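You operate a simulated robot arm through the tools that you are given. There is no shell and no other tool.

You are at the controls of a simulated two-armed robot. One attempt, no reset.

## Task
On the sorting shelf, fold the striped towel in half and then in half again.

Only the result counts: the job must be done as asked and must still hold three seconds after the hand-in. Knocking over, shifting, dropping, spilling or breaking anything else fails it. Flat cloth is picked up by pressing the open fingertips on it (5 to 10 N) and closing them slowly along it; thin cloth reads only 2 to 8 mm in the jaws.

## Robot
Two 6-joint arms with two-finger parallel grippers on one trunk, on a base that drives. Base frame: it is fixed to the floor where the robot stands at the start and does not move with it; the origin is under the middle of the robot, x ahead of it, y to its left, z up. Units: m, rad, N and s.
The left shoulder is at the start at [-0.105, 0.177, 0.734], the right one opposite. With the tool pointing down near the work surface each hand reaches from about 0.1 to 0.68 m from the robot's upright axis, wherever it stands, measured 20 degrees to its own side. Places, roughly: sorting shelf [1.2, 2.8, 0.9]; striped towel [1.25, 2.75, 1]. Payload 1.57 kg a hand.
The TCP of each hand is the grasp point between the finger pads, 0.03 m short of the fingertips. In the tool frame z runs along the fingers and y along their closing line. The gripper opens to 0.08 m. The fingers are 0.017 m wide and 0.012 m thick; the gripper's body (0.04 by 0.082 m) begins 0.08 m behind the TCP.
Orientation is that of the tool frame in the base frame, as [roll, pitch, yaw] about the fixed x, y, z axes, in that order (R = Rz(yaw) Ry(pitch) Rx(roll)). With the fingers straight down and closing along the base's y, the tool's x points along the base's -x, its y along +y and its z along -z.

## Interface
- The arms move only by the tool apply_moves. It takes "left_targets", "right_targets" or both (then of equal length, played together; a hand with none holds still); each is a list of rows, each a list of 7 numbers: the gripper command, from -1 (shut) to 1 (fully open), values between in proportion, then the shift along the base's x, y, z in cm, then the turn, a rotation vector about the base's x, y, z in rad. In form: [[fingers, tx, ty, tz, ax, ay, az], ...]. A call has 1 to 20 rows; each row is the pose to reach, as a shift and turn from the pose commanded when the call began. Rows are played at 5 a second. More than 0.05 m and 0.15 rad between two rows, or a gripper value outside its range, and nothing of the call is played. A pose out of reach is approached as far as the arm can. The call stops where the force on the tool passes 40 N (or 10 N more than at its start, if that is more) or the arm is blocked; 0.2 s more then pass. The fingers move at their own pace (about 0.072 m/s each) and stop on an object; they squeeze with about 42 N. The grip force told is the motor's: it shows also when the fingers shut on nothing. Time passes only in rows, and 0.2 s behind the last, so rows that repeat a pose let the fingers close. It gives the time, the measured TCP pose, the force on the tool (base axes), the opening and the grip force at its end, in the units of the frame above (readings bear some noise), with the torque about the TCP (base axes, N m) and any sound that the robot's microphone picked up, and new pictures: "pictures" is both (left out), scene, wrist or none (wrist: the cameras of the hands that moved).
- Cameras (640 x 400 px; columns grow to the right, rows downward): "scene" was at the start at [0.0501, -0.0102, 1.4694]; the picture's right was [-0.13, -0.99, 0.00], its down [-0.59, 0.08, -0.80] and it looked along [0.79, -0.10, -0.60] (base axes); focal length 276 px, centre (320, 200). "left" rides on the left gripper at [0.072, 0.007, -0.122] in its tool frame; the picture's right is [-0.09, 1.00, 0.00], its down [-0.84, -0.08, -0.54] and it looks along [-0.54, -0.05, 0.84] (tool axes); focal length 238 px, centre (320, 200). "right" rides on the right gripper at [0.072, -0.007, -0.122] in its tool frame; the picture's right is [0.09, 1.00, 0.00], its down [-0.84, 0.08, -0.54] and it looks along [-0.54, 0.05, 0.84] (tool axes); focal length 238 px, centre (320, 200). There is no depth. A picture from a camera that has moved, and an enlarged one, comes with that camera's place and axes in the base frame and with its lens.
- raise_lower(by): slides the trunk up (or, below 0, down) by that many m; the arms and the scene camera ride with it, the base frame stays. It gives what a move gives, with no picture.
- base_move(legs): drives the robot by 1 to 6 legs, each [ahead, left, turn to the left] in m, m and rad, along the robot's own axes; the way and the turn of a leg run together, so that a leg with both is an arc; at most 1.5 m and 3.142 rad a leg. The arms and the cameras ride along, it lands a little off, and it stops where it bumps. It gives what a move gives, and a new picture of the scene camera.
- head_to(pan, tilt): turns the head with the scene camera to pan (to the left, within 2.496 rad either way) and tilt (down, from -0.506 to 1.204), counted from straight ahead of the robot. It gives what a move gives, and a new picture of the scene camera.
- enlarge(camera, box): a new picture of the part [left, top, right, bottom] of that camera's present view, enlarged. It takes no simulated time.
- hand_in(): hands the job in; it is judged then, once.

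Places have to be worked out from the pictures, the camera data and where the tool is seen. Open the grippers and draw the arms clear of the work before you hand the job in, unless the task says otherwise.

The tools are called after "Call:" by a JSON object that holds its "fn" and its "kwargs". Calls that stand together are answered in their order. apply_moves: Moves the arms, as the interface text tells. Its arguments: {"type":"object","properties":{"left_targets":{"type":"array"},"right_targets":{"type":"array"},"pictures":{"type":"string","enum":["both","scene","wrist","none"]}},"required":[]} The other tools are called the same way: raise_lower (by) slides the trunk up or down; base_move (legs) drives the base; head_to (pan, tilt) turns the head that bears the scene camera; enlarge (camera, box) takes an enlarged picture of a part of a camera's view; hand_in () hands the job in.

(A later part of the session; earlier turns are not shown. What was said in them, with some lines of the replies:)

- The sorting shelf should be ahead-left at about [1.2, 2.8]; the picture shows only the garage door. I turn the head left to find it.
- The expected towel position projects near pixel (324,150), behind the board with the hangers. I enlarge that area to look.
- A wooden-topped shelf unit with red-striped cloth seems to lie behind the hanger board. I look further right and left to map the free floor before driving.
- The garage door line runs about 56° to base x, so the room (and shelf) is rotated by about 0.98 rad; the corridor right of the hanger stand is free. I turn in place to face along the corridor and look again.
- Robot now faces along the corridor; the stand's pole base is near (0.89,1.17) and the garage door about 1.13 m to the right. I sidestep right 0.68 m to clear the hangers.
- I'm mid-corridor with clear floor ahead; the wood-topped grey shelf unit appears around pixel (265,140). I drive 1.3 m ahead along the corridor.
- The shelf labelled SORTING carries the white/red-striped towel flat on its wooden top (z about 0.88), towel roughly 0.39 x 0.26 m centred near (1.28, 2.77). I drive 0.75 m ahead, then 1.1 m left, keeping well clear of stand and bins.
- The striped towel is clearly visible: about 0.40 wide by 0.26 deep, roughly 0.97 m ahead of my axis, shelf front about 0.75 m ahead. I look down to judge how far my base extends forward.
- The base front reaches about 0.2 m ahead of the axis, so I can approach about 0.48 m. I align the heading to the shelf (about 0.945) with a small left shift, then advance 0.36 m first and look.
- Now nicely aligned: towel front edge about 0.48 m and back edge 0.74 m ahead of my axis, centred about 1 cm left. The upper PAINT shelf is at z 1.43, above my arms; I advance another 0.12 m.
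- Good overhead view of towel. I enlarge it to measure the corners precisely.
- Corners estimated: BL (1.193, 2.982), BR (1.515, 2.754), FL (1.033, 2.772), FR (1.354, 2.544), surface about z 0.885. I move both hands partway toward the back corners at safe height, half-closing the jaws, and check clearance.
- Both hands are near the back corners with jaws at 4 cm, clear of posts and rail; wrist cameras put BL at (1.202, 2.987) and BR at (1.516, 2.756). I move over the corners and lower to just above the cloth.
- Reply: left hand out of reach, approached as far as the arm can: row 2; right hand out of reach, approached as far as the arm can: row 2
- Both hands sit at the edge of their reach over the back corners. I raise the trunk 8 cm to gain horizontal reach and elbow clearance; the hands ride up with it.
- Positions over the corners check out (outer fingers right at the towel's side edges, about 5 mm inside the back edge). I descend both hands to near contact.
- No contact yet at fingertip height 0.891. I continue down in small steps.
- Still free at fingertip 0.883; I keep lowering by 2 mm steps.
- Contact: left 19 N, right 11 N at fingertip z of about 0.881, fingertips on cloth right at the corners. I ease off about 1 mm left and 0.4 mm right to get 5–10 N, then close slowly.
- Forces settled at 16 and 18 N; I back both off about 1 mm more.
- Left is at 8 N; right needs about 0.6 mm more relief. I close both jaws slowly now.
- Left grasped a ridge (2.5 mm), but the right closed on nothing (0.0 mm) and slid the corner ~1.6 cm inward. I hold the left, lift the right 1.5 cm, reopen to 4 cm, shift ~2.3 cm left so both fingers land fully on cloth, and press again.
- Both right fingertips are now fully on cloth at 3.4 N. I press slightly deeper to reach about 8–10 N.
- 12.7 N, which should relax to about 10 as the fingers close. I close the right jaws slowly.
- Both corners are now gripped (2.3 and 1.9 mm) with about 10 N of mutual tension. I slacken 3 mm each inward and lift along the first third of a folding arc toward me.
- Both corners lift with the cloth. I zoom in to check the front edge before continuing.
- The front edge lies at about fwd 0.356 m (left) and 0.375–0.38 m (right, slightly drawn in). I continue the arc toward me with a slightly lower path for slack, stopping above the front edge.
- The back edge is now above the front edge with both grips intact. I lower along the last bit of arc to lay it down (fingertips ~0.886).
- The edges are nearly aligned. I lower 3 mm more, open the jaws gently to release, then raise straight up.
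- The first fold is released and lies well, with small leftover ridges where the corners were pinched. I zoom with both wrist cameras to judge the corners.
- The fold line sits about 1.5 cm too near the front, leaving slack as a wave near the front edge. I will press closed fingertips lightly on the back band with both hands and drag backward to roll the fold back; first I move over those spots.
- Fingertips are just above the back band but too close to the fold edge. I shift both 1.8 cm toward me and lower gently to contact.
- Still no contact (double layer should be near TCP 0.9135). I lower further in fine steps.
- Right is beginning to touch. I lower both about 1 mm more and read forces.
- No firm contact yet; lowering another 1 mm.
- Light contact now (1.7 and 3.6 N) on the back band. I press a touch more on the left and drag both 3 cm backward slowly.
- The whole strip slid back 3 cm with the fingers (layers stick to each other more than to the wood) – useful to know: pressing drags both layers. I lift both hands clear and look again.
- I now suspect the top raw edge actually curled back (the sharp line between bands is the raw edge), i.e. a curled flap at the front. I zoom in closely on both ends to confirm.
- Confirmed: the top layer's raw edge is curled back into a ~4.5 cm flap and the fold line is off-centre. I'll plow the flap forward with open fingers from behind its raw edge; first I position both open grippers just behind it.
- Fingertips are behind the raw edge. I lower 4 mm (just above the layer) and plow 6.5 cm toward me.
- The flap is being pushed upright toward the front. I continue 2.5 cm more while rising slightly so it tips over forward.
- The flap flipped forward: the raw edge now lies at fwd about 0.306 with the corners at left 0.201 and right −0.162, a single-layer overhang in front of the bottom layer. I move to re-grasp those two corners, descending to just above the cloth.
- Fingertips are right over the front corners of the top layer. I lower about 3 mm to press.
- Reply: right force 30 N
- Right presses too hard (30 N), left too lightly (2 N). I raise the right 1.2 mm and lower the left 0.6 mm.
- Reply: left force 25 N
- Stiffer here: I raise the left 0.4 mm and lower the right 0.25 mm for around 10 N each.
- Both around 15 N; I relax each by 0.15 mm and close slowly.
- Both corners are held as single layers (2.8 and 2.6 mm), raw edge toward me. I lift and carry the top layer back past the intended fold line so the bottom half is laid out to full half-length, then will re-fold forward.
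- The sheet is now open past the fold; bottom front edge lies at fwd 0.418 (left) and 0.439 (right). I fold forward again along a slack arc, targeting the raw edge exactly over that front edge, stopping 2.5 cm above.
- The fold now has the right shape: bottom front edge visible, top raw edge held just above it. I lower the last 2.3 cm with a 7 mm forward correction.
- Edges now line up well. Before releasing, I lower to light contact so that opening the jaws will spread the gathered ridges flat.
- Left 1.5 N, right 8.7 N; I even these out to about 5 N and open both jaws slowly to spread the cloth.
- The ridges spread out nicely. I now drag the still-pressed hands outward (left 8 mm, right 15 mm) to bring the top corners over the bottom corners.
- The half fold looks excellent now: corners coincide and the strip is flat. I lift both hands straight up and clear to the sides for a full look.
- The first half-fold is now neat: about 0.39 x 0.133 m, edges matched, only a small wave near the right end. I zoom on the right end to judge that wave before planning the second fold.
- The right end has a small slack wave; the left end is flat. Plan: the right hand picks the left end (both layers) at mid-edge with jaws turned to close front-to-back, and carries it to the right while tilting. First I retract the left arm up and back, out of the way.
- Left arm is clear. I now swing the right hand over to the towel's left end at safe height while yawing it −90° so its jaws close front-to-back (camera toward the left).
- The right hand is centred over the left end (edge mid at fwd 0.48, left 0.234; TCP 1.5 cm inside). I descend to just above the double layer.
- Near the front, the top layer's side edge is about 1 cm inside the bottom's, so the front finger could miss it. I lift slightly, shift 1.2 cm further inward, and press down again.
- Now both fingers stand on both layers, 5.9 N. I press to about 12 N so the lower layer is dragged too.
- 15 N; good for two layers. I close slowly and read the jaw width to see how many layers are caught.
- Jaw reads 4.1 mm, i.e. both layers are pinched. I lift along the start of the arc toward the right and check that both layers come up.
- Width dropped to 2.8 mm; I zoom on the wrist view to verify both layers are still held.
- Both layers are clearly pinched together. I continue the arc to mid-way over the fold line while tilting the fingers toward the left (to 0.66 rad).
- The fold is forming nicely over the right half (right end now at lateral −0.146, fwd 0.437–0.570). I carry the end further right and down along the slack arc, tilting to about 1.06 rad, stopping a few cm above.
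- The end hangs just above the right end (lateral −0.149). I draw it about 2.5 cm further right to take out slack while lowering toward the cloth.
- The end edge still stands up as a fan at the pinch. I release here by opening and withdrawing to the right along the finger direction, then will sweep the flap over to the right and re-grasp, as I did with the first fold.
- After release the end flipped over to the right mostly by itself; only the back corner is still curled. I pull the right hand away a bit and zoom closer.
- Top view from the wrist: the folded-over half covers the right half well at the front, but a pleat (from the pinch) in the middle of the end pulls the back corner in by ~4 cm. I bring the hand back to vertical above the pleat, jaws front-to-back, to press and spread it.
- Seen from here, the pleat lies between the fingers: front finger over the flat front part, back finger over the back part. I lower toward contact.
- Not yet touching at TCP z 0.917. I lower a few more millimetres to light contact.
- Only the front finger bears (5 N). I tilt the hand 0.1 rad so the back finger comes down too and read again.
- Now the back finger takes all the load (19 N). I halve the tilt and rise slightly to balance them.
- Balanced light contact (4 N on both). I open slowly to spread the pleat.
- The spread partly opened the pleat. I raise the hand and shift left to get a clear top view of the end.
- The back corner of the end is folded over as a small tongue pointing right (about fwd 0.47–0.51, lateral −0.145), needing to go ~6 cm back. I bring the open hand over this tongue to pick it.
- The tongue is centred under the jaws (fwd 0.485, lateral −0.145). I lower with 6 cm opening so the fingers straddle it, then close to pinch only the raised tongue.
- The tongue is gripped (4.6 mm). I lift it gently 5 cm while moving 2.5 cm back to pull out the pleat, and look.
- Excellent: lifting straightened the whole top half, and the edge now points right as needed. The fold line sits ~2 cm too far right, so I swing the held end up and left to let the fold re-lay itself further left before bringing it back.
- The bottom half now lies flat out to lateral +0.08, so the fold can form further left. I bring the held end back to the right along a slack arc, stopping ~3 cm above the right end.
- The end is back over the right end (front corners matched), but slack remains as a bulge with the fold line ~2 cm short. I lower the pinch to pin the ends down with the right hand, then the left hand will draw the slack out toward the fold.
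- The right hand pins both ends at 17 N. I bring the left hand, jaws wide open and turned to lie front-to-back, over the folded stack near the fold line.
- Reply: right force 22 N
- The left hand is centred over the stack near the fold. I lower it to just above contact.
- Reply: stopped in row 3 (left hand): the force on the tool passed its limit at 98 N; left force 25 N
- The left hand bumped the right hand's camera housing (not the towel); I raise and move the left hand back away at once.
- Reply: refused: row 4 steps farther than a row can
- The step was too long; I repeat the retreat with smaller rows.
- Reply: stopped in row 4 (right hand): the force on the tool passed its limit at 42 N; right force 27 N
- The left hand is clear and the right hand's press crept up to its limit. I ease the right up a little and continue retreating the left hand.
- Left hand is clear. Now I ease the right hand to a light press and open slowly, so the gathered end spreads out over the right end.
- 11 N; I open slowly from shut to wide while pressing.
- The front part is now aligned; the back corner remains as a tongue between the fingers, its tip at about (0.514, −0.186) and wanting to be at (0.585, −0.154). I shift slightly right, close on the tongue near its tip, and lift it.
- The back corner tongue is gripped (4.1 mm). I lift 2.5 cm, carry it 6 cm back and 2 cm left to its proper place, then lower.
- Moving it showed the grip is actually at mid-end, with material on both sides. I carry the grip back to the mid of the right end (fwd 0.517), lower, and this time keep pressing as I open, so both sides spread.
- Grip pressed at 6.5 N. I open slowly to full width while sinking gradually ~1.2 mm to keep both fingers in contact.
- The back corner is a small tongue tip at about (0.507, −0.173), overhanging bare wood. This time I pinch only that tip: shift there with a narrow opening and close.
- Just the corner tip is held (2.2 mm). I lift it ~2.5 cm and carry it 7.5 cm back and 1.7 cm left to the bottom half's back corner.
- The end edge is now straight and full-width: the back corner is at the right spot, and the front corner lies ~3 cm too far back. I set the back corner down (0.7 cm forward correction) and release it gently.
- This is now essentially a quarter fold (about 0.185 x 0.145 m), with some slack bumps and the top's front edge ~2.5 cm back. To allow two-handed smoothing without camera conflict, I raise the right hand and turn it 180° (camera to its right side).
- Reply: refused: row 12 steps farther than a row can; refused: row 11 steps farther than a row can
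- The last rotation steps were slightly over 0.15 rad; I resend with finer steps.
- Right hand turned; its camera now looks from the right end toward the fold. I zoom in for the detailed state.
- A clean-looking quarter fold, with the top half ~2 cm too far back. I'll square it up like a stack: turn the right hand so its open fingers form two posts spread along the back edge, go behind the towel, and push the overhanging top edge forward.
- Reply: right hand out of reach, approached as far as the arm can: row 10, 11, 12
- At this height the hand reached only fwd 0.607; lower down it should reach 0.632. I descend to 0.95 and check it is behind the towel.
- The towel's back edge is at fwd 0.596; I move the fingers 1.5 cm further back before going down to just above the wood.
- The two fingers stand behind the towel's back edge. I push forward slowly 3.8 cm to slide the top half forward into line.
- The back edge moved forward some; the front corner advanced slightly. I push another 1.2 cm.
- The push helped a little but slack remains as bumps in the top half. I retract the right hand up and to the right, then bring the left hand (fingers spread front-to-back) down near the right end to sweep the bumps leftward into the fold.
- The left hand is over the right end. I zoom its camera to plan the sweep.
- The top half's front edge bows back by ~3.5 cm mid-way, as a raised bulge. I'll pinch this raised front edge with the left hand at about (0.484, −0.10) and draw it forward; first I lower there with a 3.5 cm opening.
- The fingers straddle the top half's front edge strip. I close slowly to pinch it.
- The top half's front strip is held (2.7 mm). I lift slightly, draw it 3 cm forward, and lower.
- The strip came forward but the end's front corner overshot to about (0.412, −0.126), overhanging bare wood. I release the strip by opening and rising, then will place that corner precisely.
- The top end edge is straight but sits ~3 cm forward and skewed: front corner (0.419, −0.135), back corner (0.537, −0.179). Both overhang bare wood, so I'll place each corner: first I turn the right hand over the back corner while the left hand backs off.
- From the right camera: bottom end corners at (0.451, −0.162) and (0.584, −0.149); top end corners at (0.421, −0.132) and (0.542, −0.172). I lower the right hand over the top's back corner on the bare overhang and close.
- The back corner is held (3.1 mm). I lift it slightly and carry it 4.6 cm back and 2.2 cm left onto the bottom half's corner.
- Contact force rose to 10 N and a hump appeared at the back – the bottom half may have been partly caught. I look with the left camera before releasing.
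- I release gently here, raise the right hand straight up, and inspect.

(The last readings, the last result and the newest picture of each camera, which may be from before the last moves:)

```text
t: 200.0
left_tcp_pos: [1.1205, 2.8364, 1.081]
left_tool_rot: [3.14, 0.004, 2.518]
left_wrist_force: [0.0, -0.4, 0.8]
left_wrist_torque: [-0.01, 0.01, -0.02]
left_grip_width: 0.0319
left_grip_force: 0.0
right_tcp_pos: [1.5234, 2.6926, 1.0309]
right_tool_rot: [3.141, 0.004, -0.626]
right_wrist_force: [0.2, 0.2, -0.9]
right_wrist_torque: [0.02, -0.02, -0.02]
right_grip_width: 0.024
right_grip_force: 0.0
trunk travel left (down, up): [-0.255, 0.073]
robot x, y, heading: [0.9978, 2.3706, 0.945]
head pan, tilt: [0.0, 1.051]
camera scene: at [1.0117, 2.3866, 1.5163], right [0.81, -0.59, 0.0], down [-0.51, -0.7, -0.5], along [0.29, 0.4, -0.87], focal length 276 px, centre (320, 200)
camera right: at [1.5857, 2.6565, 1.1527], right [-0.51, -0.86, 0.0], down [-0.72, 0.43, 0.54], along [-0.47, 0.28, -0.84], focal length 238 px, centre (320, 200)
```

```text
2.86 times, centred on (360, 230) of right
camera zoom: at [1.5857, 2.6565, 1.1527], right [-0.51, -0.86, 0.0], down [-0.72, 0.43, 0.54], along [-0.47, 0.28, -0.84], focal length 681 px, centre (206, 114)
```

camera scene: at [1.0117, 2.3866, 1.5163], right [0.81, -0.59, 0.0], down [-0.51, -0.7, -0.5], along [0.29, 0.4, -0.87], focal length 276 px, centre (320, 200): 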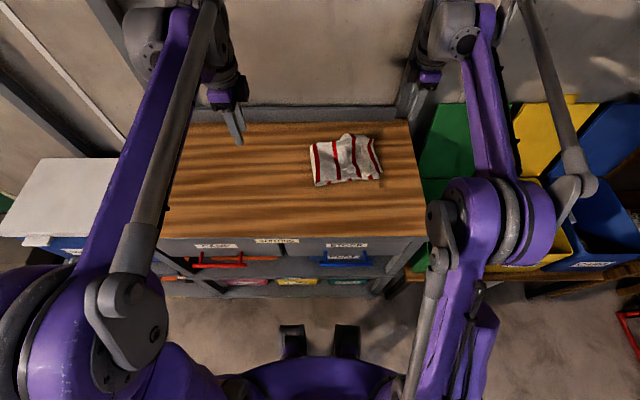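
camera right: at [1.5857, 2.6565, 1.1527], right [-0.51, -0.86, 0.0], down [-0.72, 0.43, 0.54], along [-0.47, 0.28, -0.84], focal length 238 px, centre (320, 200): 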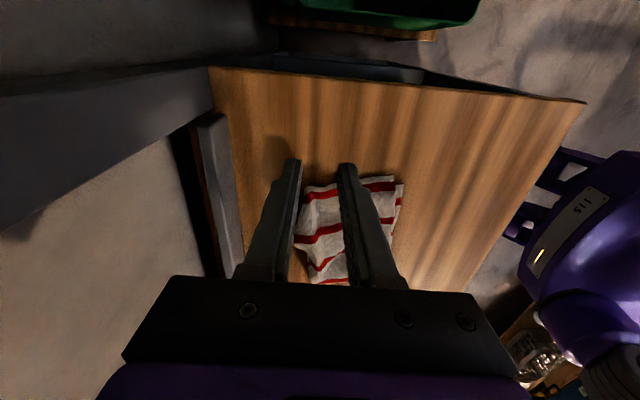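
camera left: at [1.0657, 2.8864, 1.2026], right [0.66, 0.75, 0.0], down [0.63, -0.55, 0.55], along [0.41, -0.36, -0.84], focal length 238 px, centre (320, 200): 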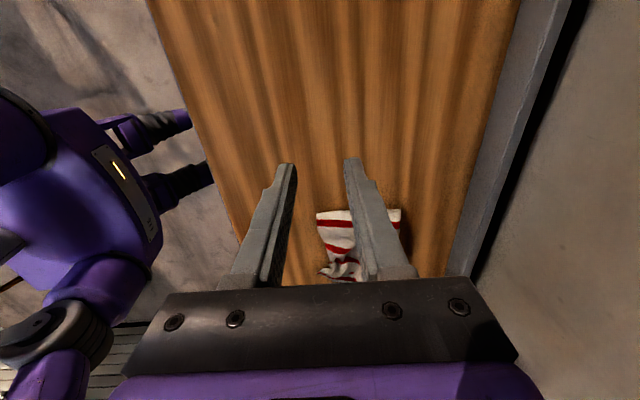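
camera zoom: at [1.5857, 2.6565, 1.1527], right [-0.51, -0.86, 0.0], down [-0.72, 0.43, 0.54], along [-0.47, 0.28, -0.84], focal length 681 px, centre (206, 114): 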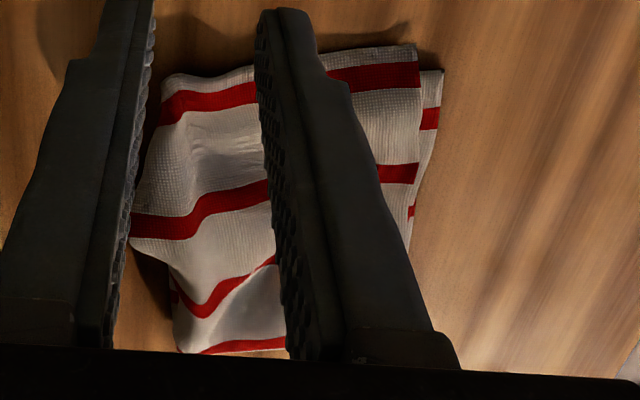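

The quarter fold now looks good: all edges within ~1–2 cm, with one slack hump near the back edge. I sweep that slack leftward with the left hand's spread fingers; first I bring it over the right end while the right hand moves further aside.

Call:
{"fn": "apply_moves", "kwargs": {"right_targets": [[-0.4, 0.8, -0.6, 0.5, 0, 0, 0], [-0.4, 1.6, -1.2, 1.0, 0, 0, 0], [-0.4, 2.4, -1.8, 1.5, 0, 0, 0], [-0.4, 3.2, -2.4, 2.0, 0, 0, 0], [-0.4, 4.0, -3.0, 2.5, 0, 0, 0], [-0.4, 5.0, -3.8, 3.0, 0, 0, 0], [-0.4, 6.0, -4.5, 3.0, 0, 0, 0], [-0.4, 6.0, -4.5, 3.0, 0, 0, 0]], "left_targets": [[0.2, 3.6, -1.5, 0, 0, 0, 0], [0.4, 7.3, -3.1, 0, 0, 0, 0], [0.7, 11.0, -4.7, -0.5, 0, 0, 0], [1, 14.6, -6.3, -1.5, 0, 0, 0], [1, 18.3, -7.8, -3.0, 0, 0, 0], [1, 22.0, -9.4, -4.5, 0, 0, 0], [1, 25.6, -11.0, -6.0, 0, 0, 0], [1, 29.2, -12.5, -7.5, 0, 0, 0]], "pictures": "both"}}

Call:
{"fn": "enlarge", "kwargs": {"camera": "left", "box": [200, 0, 440, 200]}}

```text
t: 201.8
left_tcp_pos: [1.4134, 2.7132, 1.0049]
left_tool_rot: [-3.141, 0.002, 2.518]
left_wrist_force: [0.3, -0.8, 0.8]
left_wrist_torque: [-0.01, -0.01, -0.03]
left_grip_width: 0.08
left_grip_force: 0.1
right_tcp_pos: [1.5834, 2.6493, 1.0609]
right_tool_rot: [3.141, 0.003, -0.626]
right_wrist_force: [-0.4, -0.2, 0.6]
right_wrist_torque: [-0.02, 0.04, 0.01]
right_grip_width: 0.024
right_grip_force: 0.0
trunk travel left (down, up): [-0.255, 0.073]
robot x, y, heading: [0.9951, 2.364, 0.948]
head pan, tilt: [0.0, 1.051]
camera scene: at [1.0121, 2.3871, 1.5163], right [0.81, -0.59, 0.0], down [-0.51, -0.7, -0.5], along [0.29, 0.4, -0.87], focal length 276 px, centre (320, 200)
camera right: at [1.6455, 2.6121, 1.182], right [-0.51, -0.86, 0.0], down [-0.72, 0.43, 0.54], along [-0.47, 0.28, -0.84], focal length 238 px, centre (320, 200)
camera left: at [1.3585, 2.7613, 1.1275], right [0.66, 0.75, 0.0], down [0.63, -0.55, 0.54], along [0.41, -0.36, -0.84], focal length 238 px, centre (320, 200)
```

scene: 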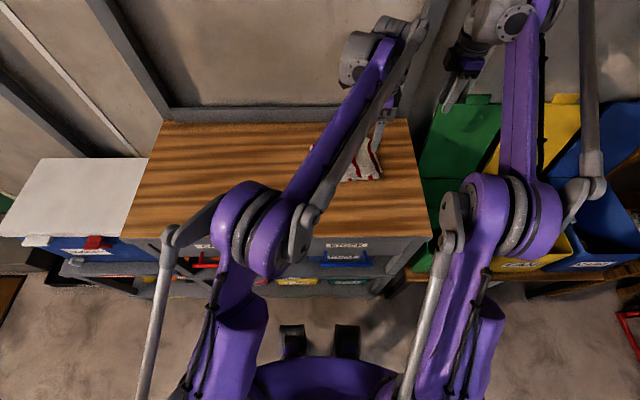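
right: 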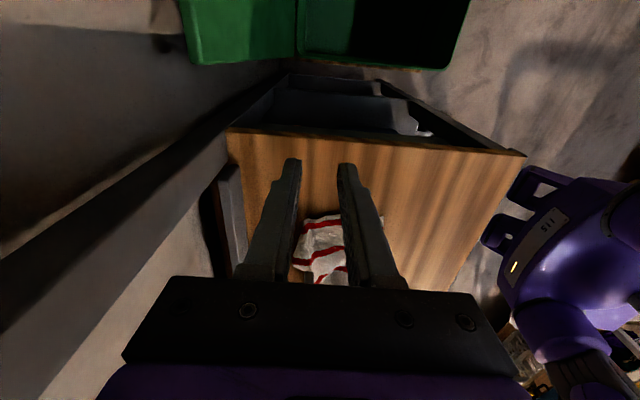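
left: 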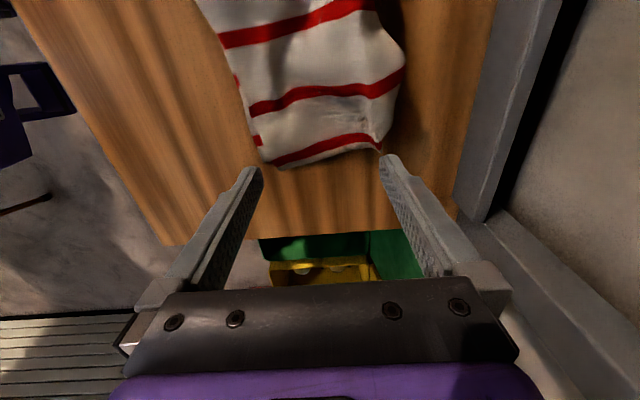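

```text
2.00 times, centred on (320, 100) of left
camera zoom: at [1.3585, 2.7613, 1.1275], right [0.66, 0.75, 0.0], down [0.63, -0.55, 0.54], along [0.41, -0.36, -0.84], focal length 477 px, centre (320, 400)
```

zoom: 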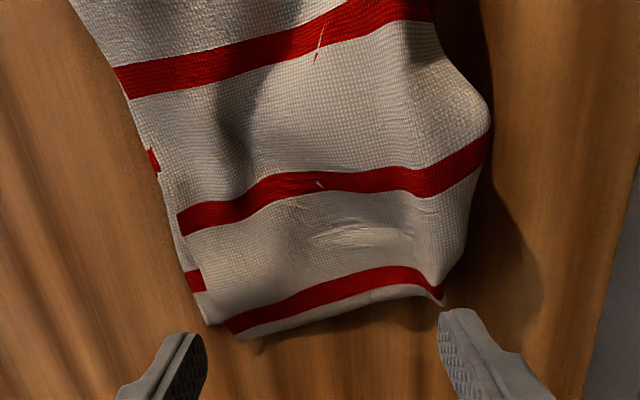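

The stack is neat apart from the bulge toward the back. I lower to just above the base level near the end and sweep 9 cm to the left, pushing the bulge toward the fold.

Call:
{"fn": "apply_moves", "kwargs": {"left_targets": [[1, 0, 0, -3.0, 0, 0, 0], [1, 0, 0, -6.0, 0, 0, 0], [1, 0, 0, -8.0, 0, 0, 0], [1, 0, 0, -8.7, 0, 0, 0], [1, -0.81, 0.59, -8.7, 0, 0, 0], [1, -1.62, 1.17, -8.7, 0, 0, 0], [1, -2.43, 1.76, -8.7, 0, 0, 0], [1, -3.24, 2.35, -8.7, 0, 0, 0], [1, -4.05, 2.93, -8.7, 0, 0, 0], [1, -4.86, 3.52, -8.6, 0, 0, 0], [1, -5.67, 4.11, -8.6, 0, 0, 0], [1, -6.48, 4.69, -8.5, 0, 0, 0], [1, -7.29, 5.28, -8.5, 0, 0, 0]], "pictures": "wrist"}}

Call:
{"fn": "enlarge", "kwargs": {"camera": "left", "box": [180, 0, 460, 260]}}

```text
t: 204.6
left_tcp_pos: [1.34, 2.7661, 0.9215]
left_tool_rot: [3.14, 0.004, 2.518]
left_wrist_force: [0.5, 0.1, 0.5]
left_wrist_torque: [0.05, 0.01, 0.01]
left_grip_width: 0.08
left_grip_force: 0.1
right_tcp_pos: [1.5819, 2.6499, 1.0606]
right_tool_rot: [3.141, 0.0, -0.625]
right_wrist_force: [-0.1, 0.3, 0.1]
right_wrist_torque: [-0.01, 0.01, -0.02]
right_grip_width: 0.0241
right_grip_force: 0.1
trunk travel left (down, up): [-0.255, 0.073]
robot x, y, heading: [0.9958, 2.3649, 0.945]
head pan, tilt: [0.0, 1.051]
camera left: at [1.285, 2.815, 1.0427], right [0.66, 0.75, 0.0], down [0.63, -0.55, 0.55], along [0.41, -0.36, -0.84], focal length 238 px, centre (320, 200)
```

left: 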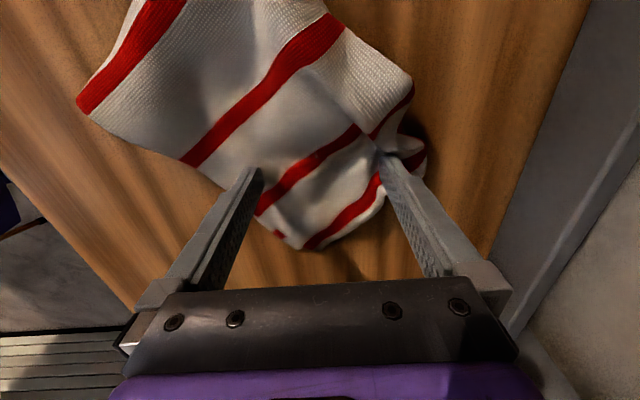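

```text
1.54 times, centred on (320, 130) of left
camera zoom: at [1.285, 2.815, 1.0427], right [0.66, 0.75, 0.0], down [0.63, -0.55, 0.55], along [0.41, -0.36, -0.84], focal length 367 px, centre (320, 308)
```

zoom: 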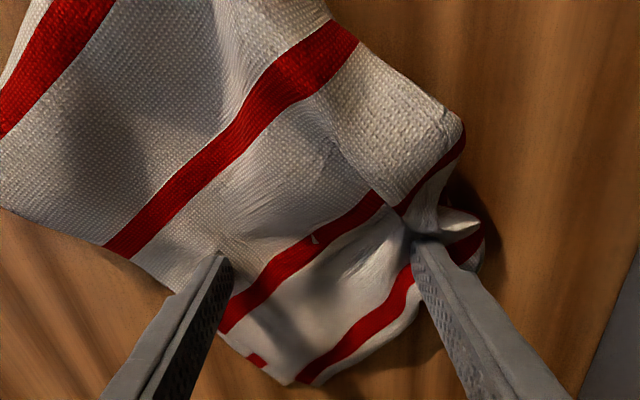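

The sweep rotated the whole bundle instead. I raise the left hand and inspect the result.

Call:
{"fn": "apply_moves", "kwargs": {"left_targets": [[1, 0.5, -0.3, 0.5, 0, 0, 0], [1, 0.5, -0.3, 3.0, 0, 0, 0], [1, 0.5, -0.3, 7.0, 0, 0, 0], [1, -2.5, 2.0, 10.0, 0, 0, 0], [1, -6.0, 4.5, 12.0, 0, 0, 0], [1, -9.5, 6.5, 13.0, 0, 0, 0], [1, -13.0, 8.0, 13.0, 0, 0, 0], [1, -16.5, 9.0, 13.0, 0, 0, 0], [1, -20.0, 9.5, 13.0, 0, 0, 0]], "pictures": "both"}}

Call:
{"fn": "enlarge", "kwargs": {"camera": "scene", "box": [300, 125, 390, 195]}}

```text
t: 206.6
left_tcp_pos: [1.1398, 2.8587, 1.0502]
left_tool_rot: [3.139, 0.004, 2.518]
left_wrist_force: [-1.0, -0.5, -0.1]
left_wrist_torque: [-0.02, 0.01, -0.02]
left_grip_width: 0.0801
left_grip_force: 0.1
right_tcp_pos: [1.5824, 2.6481, 1.0611]
right_tool_rot: [3.141, 0.003, -0.627]
right_wrist_force: [0.0, 0.5, 0.1]
right_wrist_torque: [0.04, -0.02, 0.0]
right_grip_width: 0.0242
right_grip_force: 0.0
trunk travel left (down, up): [-0.255, 0.073]
robot x, y, heading: [0.9948, 2.3649, 0.942]
head pan, tilt: [0.0, 1.051]
camera scene: at [1.0099, 2.3868, 1.5163], right [0.81, -0.59, 0.0], down [-0.51, -0.7, -0.5], along [0.29, 0.4, -0.87], focal length 276 px, centre (320, 200)
camera left: at [1.0839, 2.9092, 1.1726], right [0.66, 0.75, 0.0], down [0.63, -0.55, 0.55], along [0.41, -0.36, -0.84], focal length 238 px, centre (320, 200)
```

scene: 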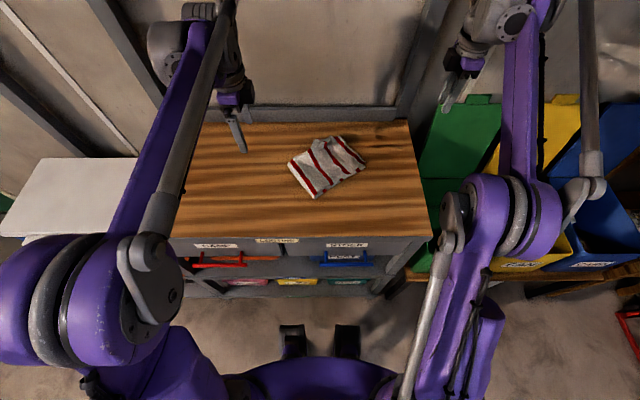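
left: 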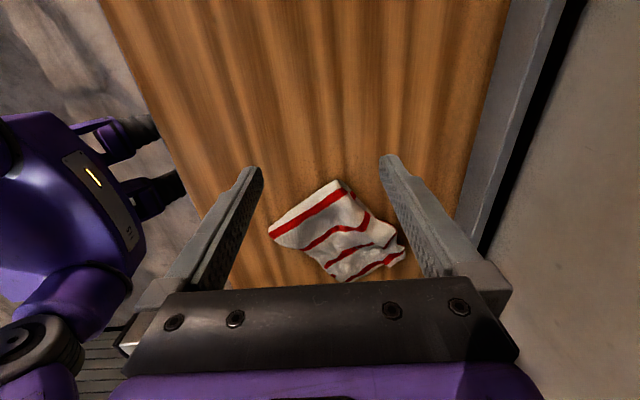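

```text
5.71 times, centred on (345, 160) of scene
camera zoom: at [1.0099, 2.3868, 1.5163], right [0.81, -0.59, 0.0], down [-0.51, -0.7, -0.5], along [0.29, 0.4, -0.87], focal length 1579 px, centre (177, 429)
```

zoom: 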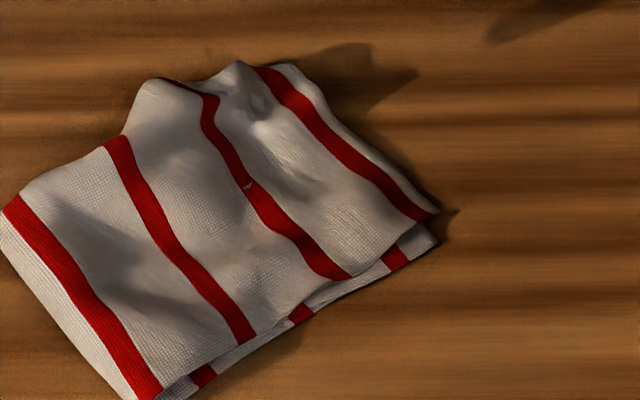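

The bundle is intact, just rotated; I view it whole.

Call:
{"fn": "enlarge", "kwargs": {"camera": "scene", "box": [275, 120, 385, 205]}}

Call:
{"fn": "enlarge", "kwargs": {"camera": "left", "box": [240, 160, 430, 290]}}

```text
4.71 times, centred on (330, 162) of scene
camera zoom: at [1.0099, 2.3868, 1.5163], right [0.81, -0.59, 0.0], down [-0.51, -0.7, -0.5], along [0.29, 0.4, -0.87], focal length 1300 px, centre (273, 376)
```

zoom: 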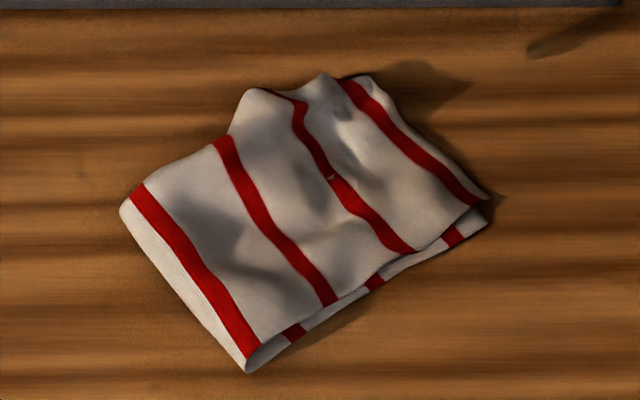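

```text
3.08 times, centred on (335, 225) of left
camera zoom: at [1.0839, 2.9092, 1.1726], right [0.66, 0.75, 0.0], down [0.63, -0.55, 0.55], along [0.41, -0.36, -0.84], focal length 733 px, centre (274, 123)
```

zoom: 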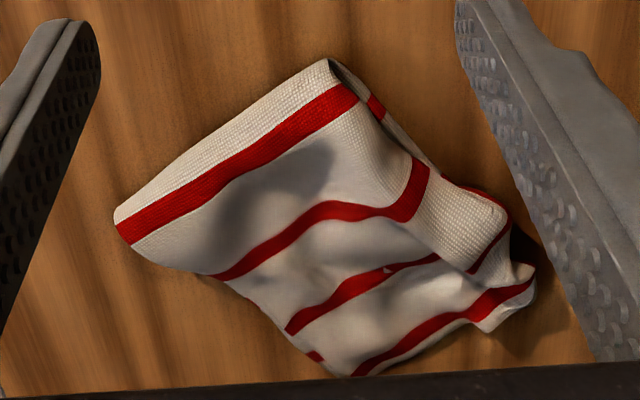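

The bundle is a sound quarter fold (~0.175 x 0.13 m) with a ~2.5 cm high slack hump on its back edge. I will gently pull the back end-corner outward to straighten it; first I bring the right hand over that corner, turned to match the bundle's angle.

Call:
{"fn": "apply_moves", "kwargs": {"right_targets": [[-0.4, -2.4, 2.0, 0, 0, 0, 0.08], [-0.4, -4.9, 4.1, -0.5, 0, 0, 0.16], [-0.4, -7.3, 6.2, -1.0, 0, 0, 0.24], [-0.4, -9.8, 8.3, -2.0, 0, 0, 0.32], [-0.4, -12.2, 10.4, -3.0, 0, 0, 0.4], [-0.4, -14.7, 12.5, -4.5, 0, 0, 0.48], [-0.4, -17.1, 14.5, -6.0, 0, 0, 0.56]], "pictures": "both"}}

Call:
{"fn": "enlarge", "kwargs": {"camera": "right", "box": [200, 80, 440, 280]}}

```text
t: 208.2
left_tcp_pos: [1.1396, 2.8619, 1.0494]
left_tool_rot: [3.139, 0.004, 2.516]
left_wrist_force: [0.1, -0.5, -0.1]
left_wrist_torque: [-0.02, -0.03, 0.02]
left_grip_width: 0.0803
left_grip_force: 0.0
right_tcp_pos: [1.4112, 2.7941, 1.0004]
right_tool_rot: [-3.14, 0.001, -0.064]
right_wrist_force: [0.0, -0.3, 0.2]
right_wrist_torque: [0.02, 0.03, -0.02]
right_grip_width: 0.024
right_grip_force: 0.1
trunk travel left (down, up): [-0.255, 0.073]
robot x, y, heading: [0.9944, 2.367, 0.942]
head pan, tilt: [0.0, 1.051]
camera scene: at [1.0105, 2.3877, 1.5163], right [0.81, -0.59, 0.0], down [-0.51, -0.7, -0.5], along [0.29, 0.4, -0.87], focal length 276 px, centre (320, 200)
camera right: at [1.4827, 2.7968, 1.1226], right [0.03, -1.0, 0.0], down [-0.84, -0.02, 0.54], along [-0.54, -0.01, -0.84], focal length 238 px, centre (320, 200)
```

scene: 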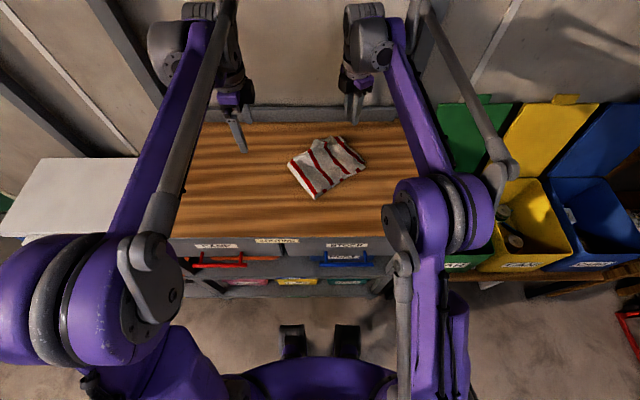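
right: 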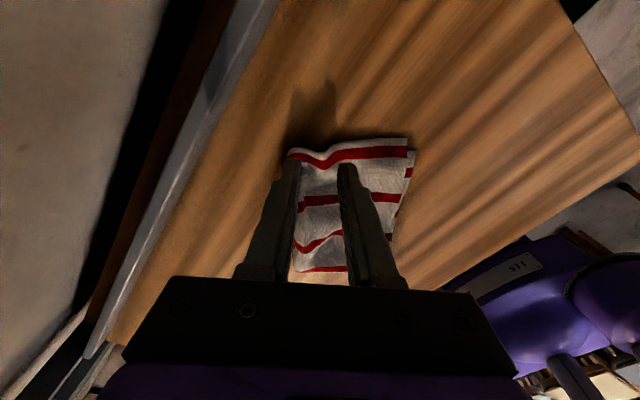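

```text
2.00 times, centred on (320, 180) of right
camera zoom: at [1.4827, 2.7968, 1.1226], right [0.03, -1.0, 0.0], down [-0.84, -0.02, 0.54], along [-0.54, -0.01, -0.84], focal length 477 px, centre (320, 240)
```

zoom: 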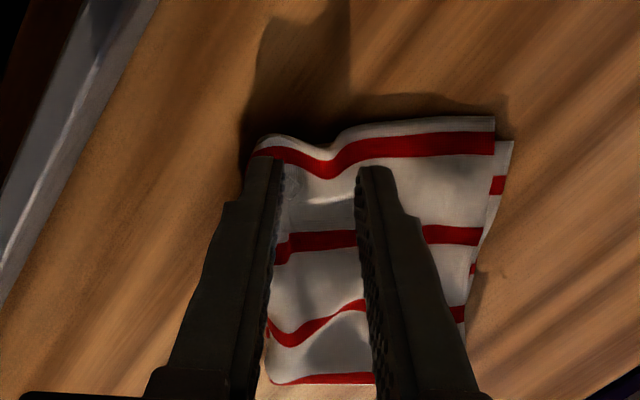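

From the end, the bundle reads as a clean rectangle with straight edges; no need to pull the corner. I withdraw the right hand and just pat the hump gently with the closed left fingertips to settle it.

Call:
{"fn": "apply_moves", "kwargs": {"right_targets": [[-0.4, 0, 0, 1.5, 0, 0, 0], [-0.4, 2.4, -2.0, 3.0, 0, 0, 0], [-0.4, 4.9, -4.1, 4.0, 0, 0, 0], [-0.4, 7.3, -6.2, 5.0, 0, 0, 0], [-0.4, 9.8, -8.3, 5.0, 0, 0, 0], [-0.4, 12.2, -10.4, 5.0, 0, 0, 0]], "left_targets": [[0.5, 3.0, -0.6, 0, 0, 0, 0], [0.0, 6.0, -1.3, -0.5, 0, 0, 0], [-0.5, 9.0, -2.0, -2.0, 0, 0, 0], [-1, 12.0, -2.6, -4.0, 0, 0, 0], [-1, 15.0, -3.3, -6.0, 0, 0, 0], [-1, 17.4, -3.8, -8.0, 0, 0, 0]], "pictures": "both"}}

Call:
{"fn": "enlarge", "kwargs": {"camera": "left", "box": [180, 40, 480, 260]}}

```text
t: 209.6
left_tcp_pos: [1.3153, 2.822, 0.9704]
left_tool_rot: [3.141, 0.002, 2.517]
left_wrist_force: [-0.2, 0.1, -0.5]
left_wrist_torque: [-0.02, 0.01, 0.0]
left_grip_width: 0.0
left_grip_force: 21.6
right_tcp_pos: [1.5347, 2.6887, 1.0509]
right_tool_rot: [3.141, 0.004, -0.067]
right_wrist_force: [-0.3, 0.0, -0.1]
right_wrist_torque: [-0.01, 0.01, -0.04]
right_grip_width: 0.0239
right_grip_force: 0.0
trunk travel left (down, up): [-0.255, 0.073]
robot x, y, heading: [0.9976, 2.3636, 0.945]
head pan, tilt: [0.0, 1.051]
camera scene: at [1.0122, 2.3868, 1.5163], right [0.81, -0.59, 0.0], down [-0.51, -0.7, -0.5], along [0.29, 0.4, -0.87], focal length 276 px, centre (320, 200)
camera right: at [1.6062, 2.6906, 1.1724], right [0.03, -1.0, 0.0], down [-0.84, -0.02, 0.54], along [-0.54, -0.01, -0.84], focal length 238 px, centre (320, 200)
camera left: at [1.2603, 2.8709, 1.0919], right [0.66, 0.75, 0.0], down [0.63, -0.55, 0.54], along [0.41, -0.36, -0.84], focal length 238 px, centre (320, 200)
```

scene: 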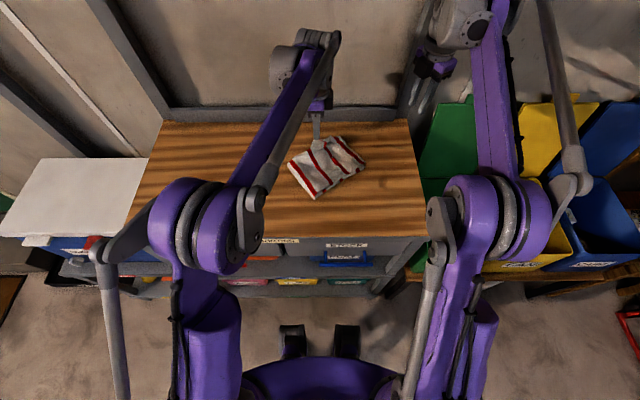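
right: 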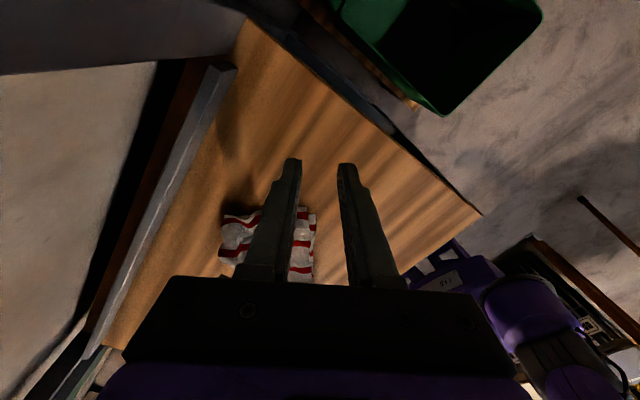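
left: 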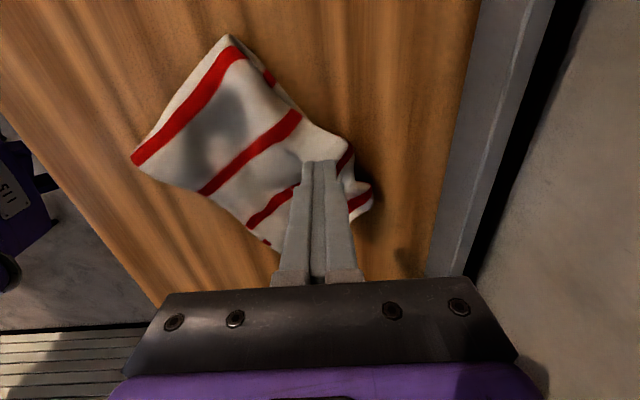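

```text
1.82 times, centred on (330, 150) of left
camera zoom: at [1.2603, 2.8709, 1.0919], right [0.66, 0.75, 0.0], down [0.63, -0.55, 0.54], along [0.41, -0.36, -0.84], focal length 433 px, centre (302, 291)
```

zoom: 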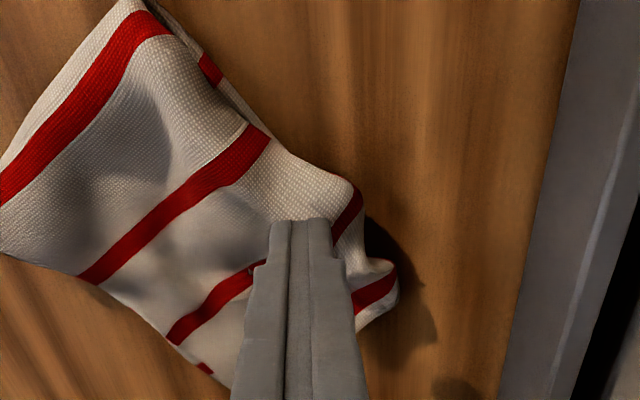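

The fingertip is over the hump. I press it down gently.

Call:
{"fn": "apply_moves", "kwargs": {"left_targets": [[-1, 0, 0, -1.5, 0, 0, 0], [-1, 0, 0, -3.0, 0, 0, 0], [-1, 0, 0, -4.0, 0, 0, 0], [-1, 0, 0, -4.6, 0, 0, 0], [-1, 0, 0, -5.0, 0, 0, 0]], "pictures": "wrist"}}

```text
t: 210.8
left_tcp_pos: [1.3137, 2.8224, 0.9209]
left_tool_rot: [3.141, 0.004, 2.516]
left_wrist_force: [0.2, -0.2, 1.1]
left_wrist_torque: [-0.01, 0.01, 0.03]
left_grip_width: 0.0
left_grip_force: 21.3
right_tcp_pos: [1.5329, 2.6881, 1.051]
right_tool_rot: [3.14, 0.0, -0.067]
right_wrist_force: [0.3, -0.6, -0.2]
right_wrist_torque: [0.0, 0.0, 0.01]
right_grip_width: 0.0239
right_grip_force: 0.0
trunk travel left (down, up): [-0.255, 0.073]
robot x, y, heading: [0.9949, 2.3629, 0.94]
head pan, tilt: [0.0, 1.051]
camera left: at [1.2594, 2.8715, 1.0426], right [0.66, 0.75, 0.0], down [0.63, -0.55, 0.55], along [0.41, -0.36, -0.84], focal length 238 px, centre (320, 200)
```

left: 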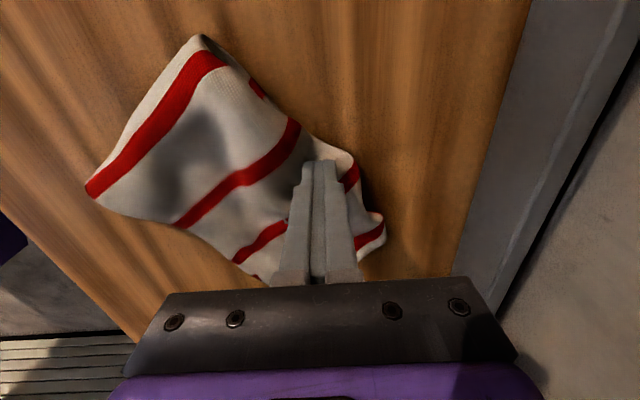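

Only ~1 N: the hump is soft. I press slightly further and stroke 3 cm toward the fold side to move the slack, then lift.

Call:
{"fn": "apply_moves", "kwargs": {"left_targets": [[-1, 0, 0, -0.25, 0, 0, 0], [-1, -0.75, 0.0, -0.25, 0, 0, 0], [-1, -1.5, 0.02, -0.25, 0, 0, 0], [-1, -2.25, 0.03, -0.25, 0, 0, 0], [-1, -3.0, 0.04, -0.25, 0, 0, 0], [-1, -3.0, 0.04, 1.5, 0, 0, 0], [-1, -3.0, 0.04, 5.0, 0, 0, 0], [-1, -6.0, 2.2, 8.0, 0, 0, 0], [-1, -9.5, 4.6, 10.0, 0, 0, 0]], "pictures": "both"}}

Call:
{"fn": "enlarge", "kwargs": {"camera": "scene", "box": [275, 120, 385, 205]}}

Call:
{"fn": "enlarge", "kwargs": {"camera": "left", "box": [200, 60, 440, 260]}}

```text
t: 212.8
left_tcp_pos: [1.2202, 2.8675, 1.02]
left_tool_rot: [3.14, 0.008, 2.516]
left_wrist_force: [0.0, 0.0, 0.1]
left_wrist_torque: [0.0, -0.01, 0.0]
left_grip_width: 0.0001
left_grip_force: 21.2
right_tcp_pos: [1.5329, 2.6896, 1.0515]
right_tool_rot: [-3.141, 0.0, -0.067]
right_wrist_force: [0.5, -0.9, 0.1]
right_wrist_torque: [0.04, 0.03, 0.0]
right_grip_width: 0.0239
right_grip_force: 0.0
trunk travel left (down, up): [-0.255, 0.073]
robot x, y, heading: [0.9925, 2.3634, 0.949]
head pan, tilt: [0.0, 1.051]
camera scene: at [1.0101, 2.3873, 1.5163], right [0.81, -0.59, 0.0], down [-0.51, -0.7, -0.5], along [0.29, 0.4, -0.87], focal length 276 px, centre (320, 200)
camera left: at [1.1634, 2.9174, 1.1428], right [0.66, 0.75, 0.0], down [0.63, -0.55, 0.55], along [0.41, -0.36, -0.84], focal length 238 px, centre (320, 200)
```

scene: 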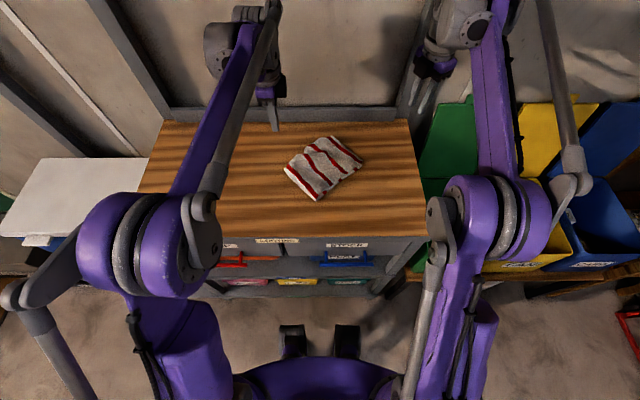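
left: 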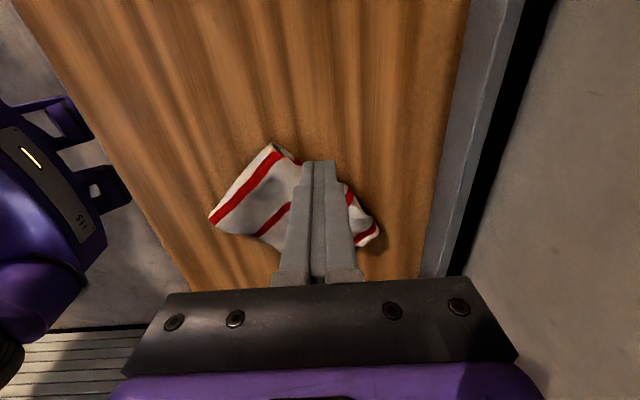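

```text
4.71 times, centred on (330, 162) of scene
camera zoom: at [1.0101, 2.3873, 1.5163], right [0.81, -0.59, 0.0], down [-0.51, -0.7, -0.5], along [0.29, 0.4, -0.87], focal length 1300 px, centre (273, 376)
```

zoom: 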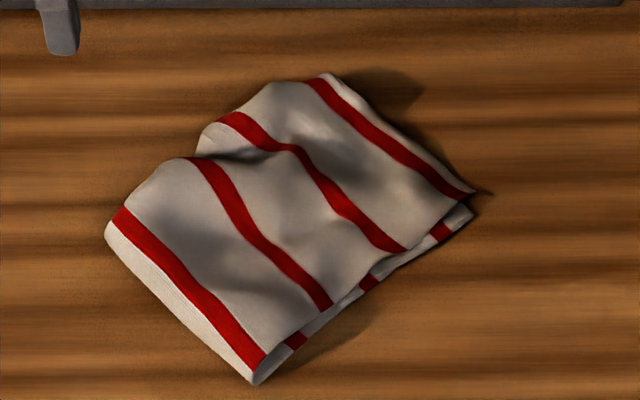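

```text
2.00 times, centred on (320, 160) of left
camera zoom: at [1.1634, 2.9174, 1.1428], right [0.66, 0.75, 0.0], down [0.63, -0.55, 0.55], along [0.41, -0.36, -0.84], focal length 477 px, centre (320, 280)
```

zoom: 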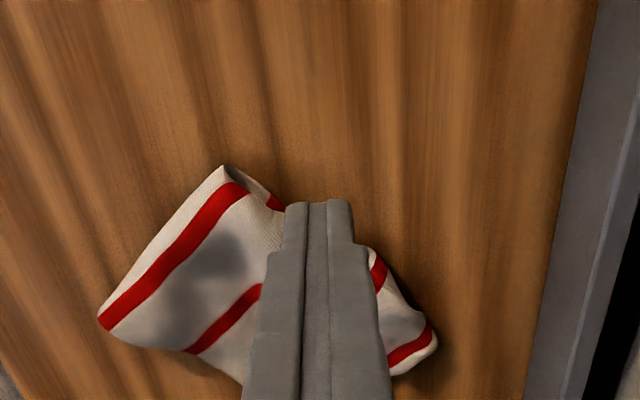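

The bundle measures ~0.176 x 0.132 m with square corners. I retract the left hand fully and take one more close look.

Call:
{"fn": "apply_moves", "kwargs": {"left_targets": [[-0.5, -3.0, 0.5, 1.5, 0, 0, 0], [0, -6.5, 0.5, 3.0, 0, 0, 0], [0.5, -10.0, 0.0, 4.5, 0, 0, 0], [0.5, -13.5, -1.0, 6.0, 0, 0, 0], [0.5, -17.0, -2.5, 7.0, 0, 0, 0], [0.5, -20.5, -4.5, 8.0, 0, 0, 0]], "pictures": "none"}}

Call:
{"fn": "enlarge", "kwargs": {"camera": "scene", "box": [280, 128, 370, 202]}}

Call:
{"fn": "enlarge", "kwargs": {"camera": "right", "box": [200, 180, 340, 300]}}

```text
t: 214.2
left_tcp_pos: [1.0128, 2.8213, 1.1016]
left_tool_rot: [3.141, 0.004, 2.516]
left_wrist_force: [-1.1, -0.7, -0.1]
left_wrist_torque: [0.0, 0.0, 0.0]
left_grip_width: 0.06
left_grip_force: 0.1
right_tcp_pos: [1.5306, 2.6883, 1.0519]
right_tool_rot: [-3.139, 0.002, -0.068]
right_wrist_force: [-0.1, -0.1, -0.3]
right_wrist_torque: [0.0, -0.02, -0.01]
right_grip_width: 0.024
right_grip_force: 0.2
trunk travel left (down, up): [-0.255, 0.073]
robot x, y, heading: [0.9959, 2.3672, 0.944]
head pan, tilt: [0.0, 1.051]
```

```text
5.41 times, centred on (325, 165) of scene
camera zoom: at [1.0099, 2.3858, 1.5163], right [0.81, -0.59, 0.0], down [-0.51, -0.7, -0.5], along [0.29, 0.4, -0.87], focal length 1493 px, centre (293, 389)
```

zoom: 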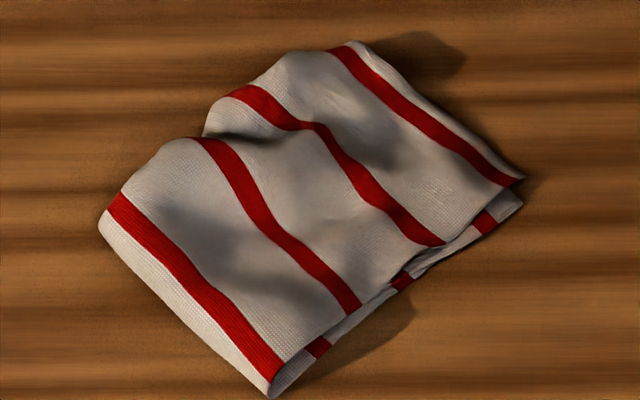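

```text
3.33 times, centred on (270, 240) of right
camera zoom: at [1.6043, 2.6898, 1.1735], right [0.03, -1.0, 0.0], down [-0.84, -0.02, 0.54], along [-0.54, -0.01, -0.84], focal length 794 px, centre (487, 67)
```

zoom: 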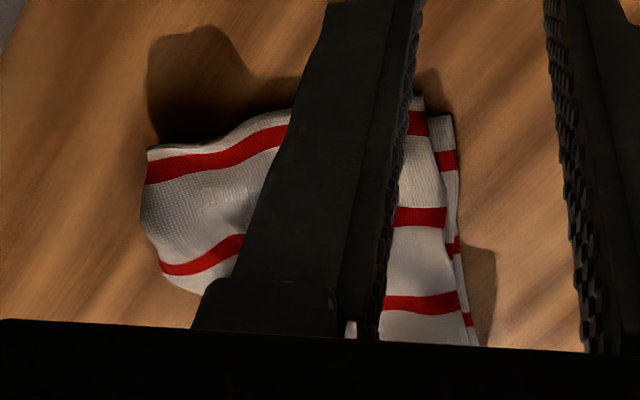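

The towel lies as a tidy quarter fold, edges within about a centimetre. I open both grippers fully and draw both arms up and back, clear of the shelf.

Call:
{"fn": "apply_moves", "kwargs": {"left_targets": [[0.7, -1.0, -0.5, 0.5, 0, 0, 0], [1, -2.5, -1.3, 1.0, 0, 0, 0], [1, -4.2, -2.2, 1.5, 0, 0, 0], [1, -6.0, -3.1, 2.0, 0, 0, 0], [1, -8.0, -4.2, 2.0, 0, 0, 0], [1, -9.9, -5.2, 2.0, 0, 0, 0], [1, -9.9, -5.2, 2.0, 0, 0, 0], [1, -9.9, -5.2, 2.0, 0, 0, 0]], "right_targets": [[0.2, 0, 0, 2.5, 0, 0, 0], [0.7, -0.5, -1.0, 5.0, 0, 0, 0], [1, -2.2, -4.8, 6.0, 0, 0, 0], [1, -3.9, -8.6, 6.0, 0, 0, 0], [1, -5.6, -12.4, 6.0, 0, 0, 0], [1, -7.3, -16.2, 6.0, 0, 0, 0], [1, -9.0, -20.0, 6.0, 0, 0, 0], [1, -10.6, -23.2, 6.0, 0, 0, 0]], "pictures": "both"}}

Call:
{"fn": "enlarge", "kwargs": {"camera": "scene", "box": [270, 120, 380, 205]}}

```text
t: 216.0
left_tcp_pos: [0.915, 2.7713, 1.1211]
left_tool_rot: [3.141, 0.003, 2.516]
left_wrist_force: [0.5, 0.0, -0.6]
left_wrist_torque: [0.03, -0.02, 0.01]
left_grip_width: 0.0798
left_grip_force: 0.1
right_tcp_pos: [1.4258, 2.457, 1.1115]
right_tool_rot: [3.14, 0.003, -0.066]
right_wrist_force: [0.0, -0.6, -0.8]
right_wrist_torque: [0.01, 0.02, 0.03]
right_grip_width: 0.0802
right_grip_force: 0.0
trunk travel left (down, up): [-0.255, 0.073]
robot x, y, heading: [0.996, 2.3654, 0.944]
head pan, tilt: [0.0, 1.051]
camera scene: at [1.0099, 2.386, 1.5163], right [0.81, -0.59, 0.0], down [-0.51, -0.7, -0.5], along [0.29, 0.4, -0.87], focal length 276 px, centre (320, 200)
camera right: at [1.4977, 2.4586, 1.2335], right [0.03, -1.0, 0.0], down [-0.84, -0.02, 0.54], along [-0.54, -0.01, -0.84], focal length 238 px, centre (320, 200)
camera left: at [0.8589, 2.8193, 1.2419], right [0.66, 0.75, 0.0], down [0.63, -0.55, 0.55], along [0.41, -0.36, -0.84], focal length 238 px, centre (320, 200)
```

scene: 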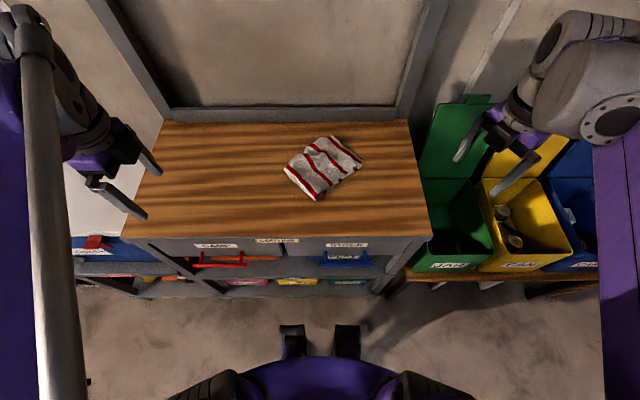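
right: 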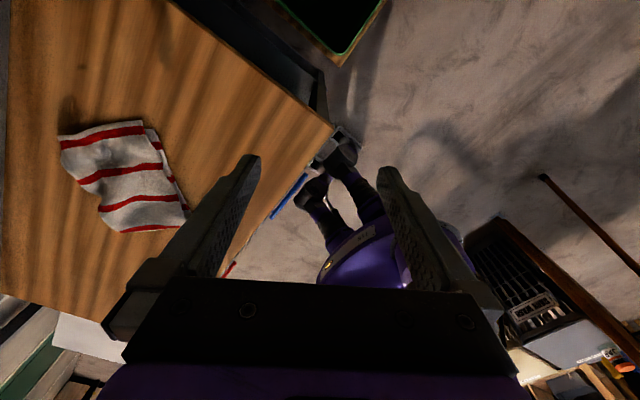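
left: 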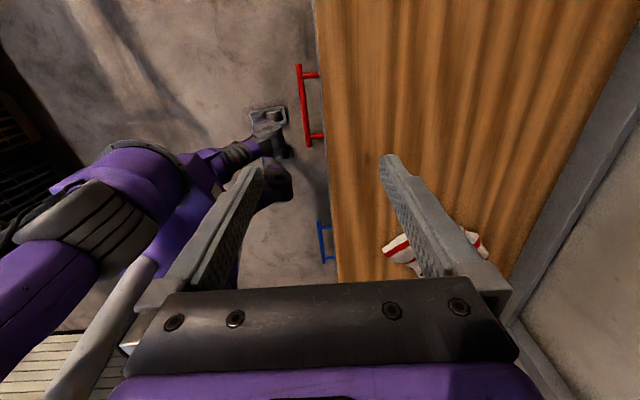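

```text
4.71 times, centred on (325, 162) of scene
camera zoom: at [1.0099, 2.386, 1.5163], right [0.81, -0.59, 0.0], down [-0.51, -0.7, -0.5], along [0.29, 0.4, -0.87], focal length 1300 px, centre (296, 376)
```

zoom: 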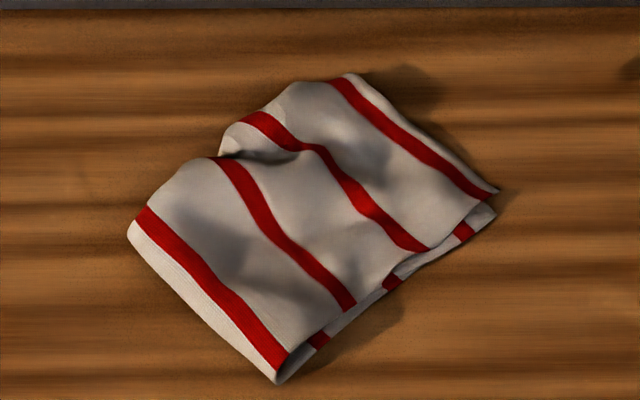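

Both arms are clear. I take one last close look from the right wrist camera to confirm the fold's underside edges.

Call:
{"fn": "enlarge", "kwargs": {"camera": "right", "box": [40, 100, 220, 250]}}

```text
2.67 times, centred on (130, 175) of right
camera zoom: at [1.4977, 2.4586, 1.2335], right [0.03, -1.0, 0.0], down [-0.84, -0.02, 0.54], along [-0.54, -0.01, -0.84], focal length 636 px, centre (827, 267)
```

zoom: 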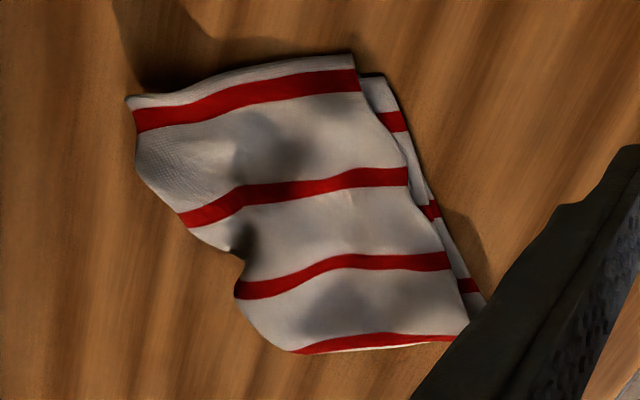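

The towel is folded in half and in half again, lying compact on the sorting shelf, with nothing else disturbed, grippers open and arms clear. I hand the job in.

Call:
{"fn": "hand_in", "kwargs": {}}

```text
The job is handed in.
```

I folded the striped towel in half and then in half again, and I handed the job in. I don't have the verdict.

- **Result:** the towel lies on the sorting shelf as a bundle of about 0.18 × 0.13 m. Unfolded it measured about 0.39 × 0.26 m.
- **Alignment:** the two halves match to about 1 to 1.5 cm along the edges I could see.
- **Flaws:**
  - A soft wave of slack remains in the top half. I measured it at about 2.5 to 3 cm above the shelf before smoothing it.
  - There is a small dent in the back edge.
  - The bundle sits turned about 35 to 40° from the shelf's line.
- **Surroundings:** I saw nothing else on or around the shelf moved. My two hands bumped each other once while I was smoothing the second fold.
- **At hand-in:** both grippers were open and both arms were drawn back clear of the shelf.
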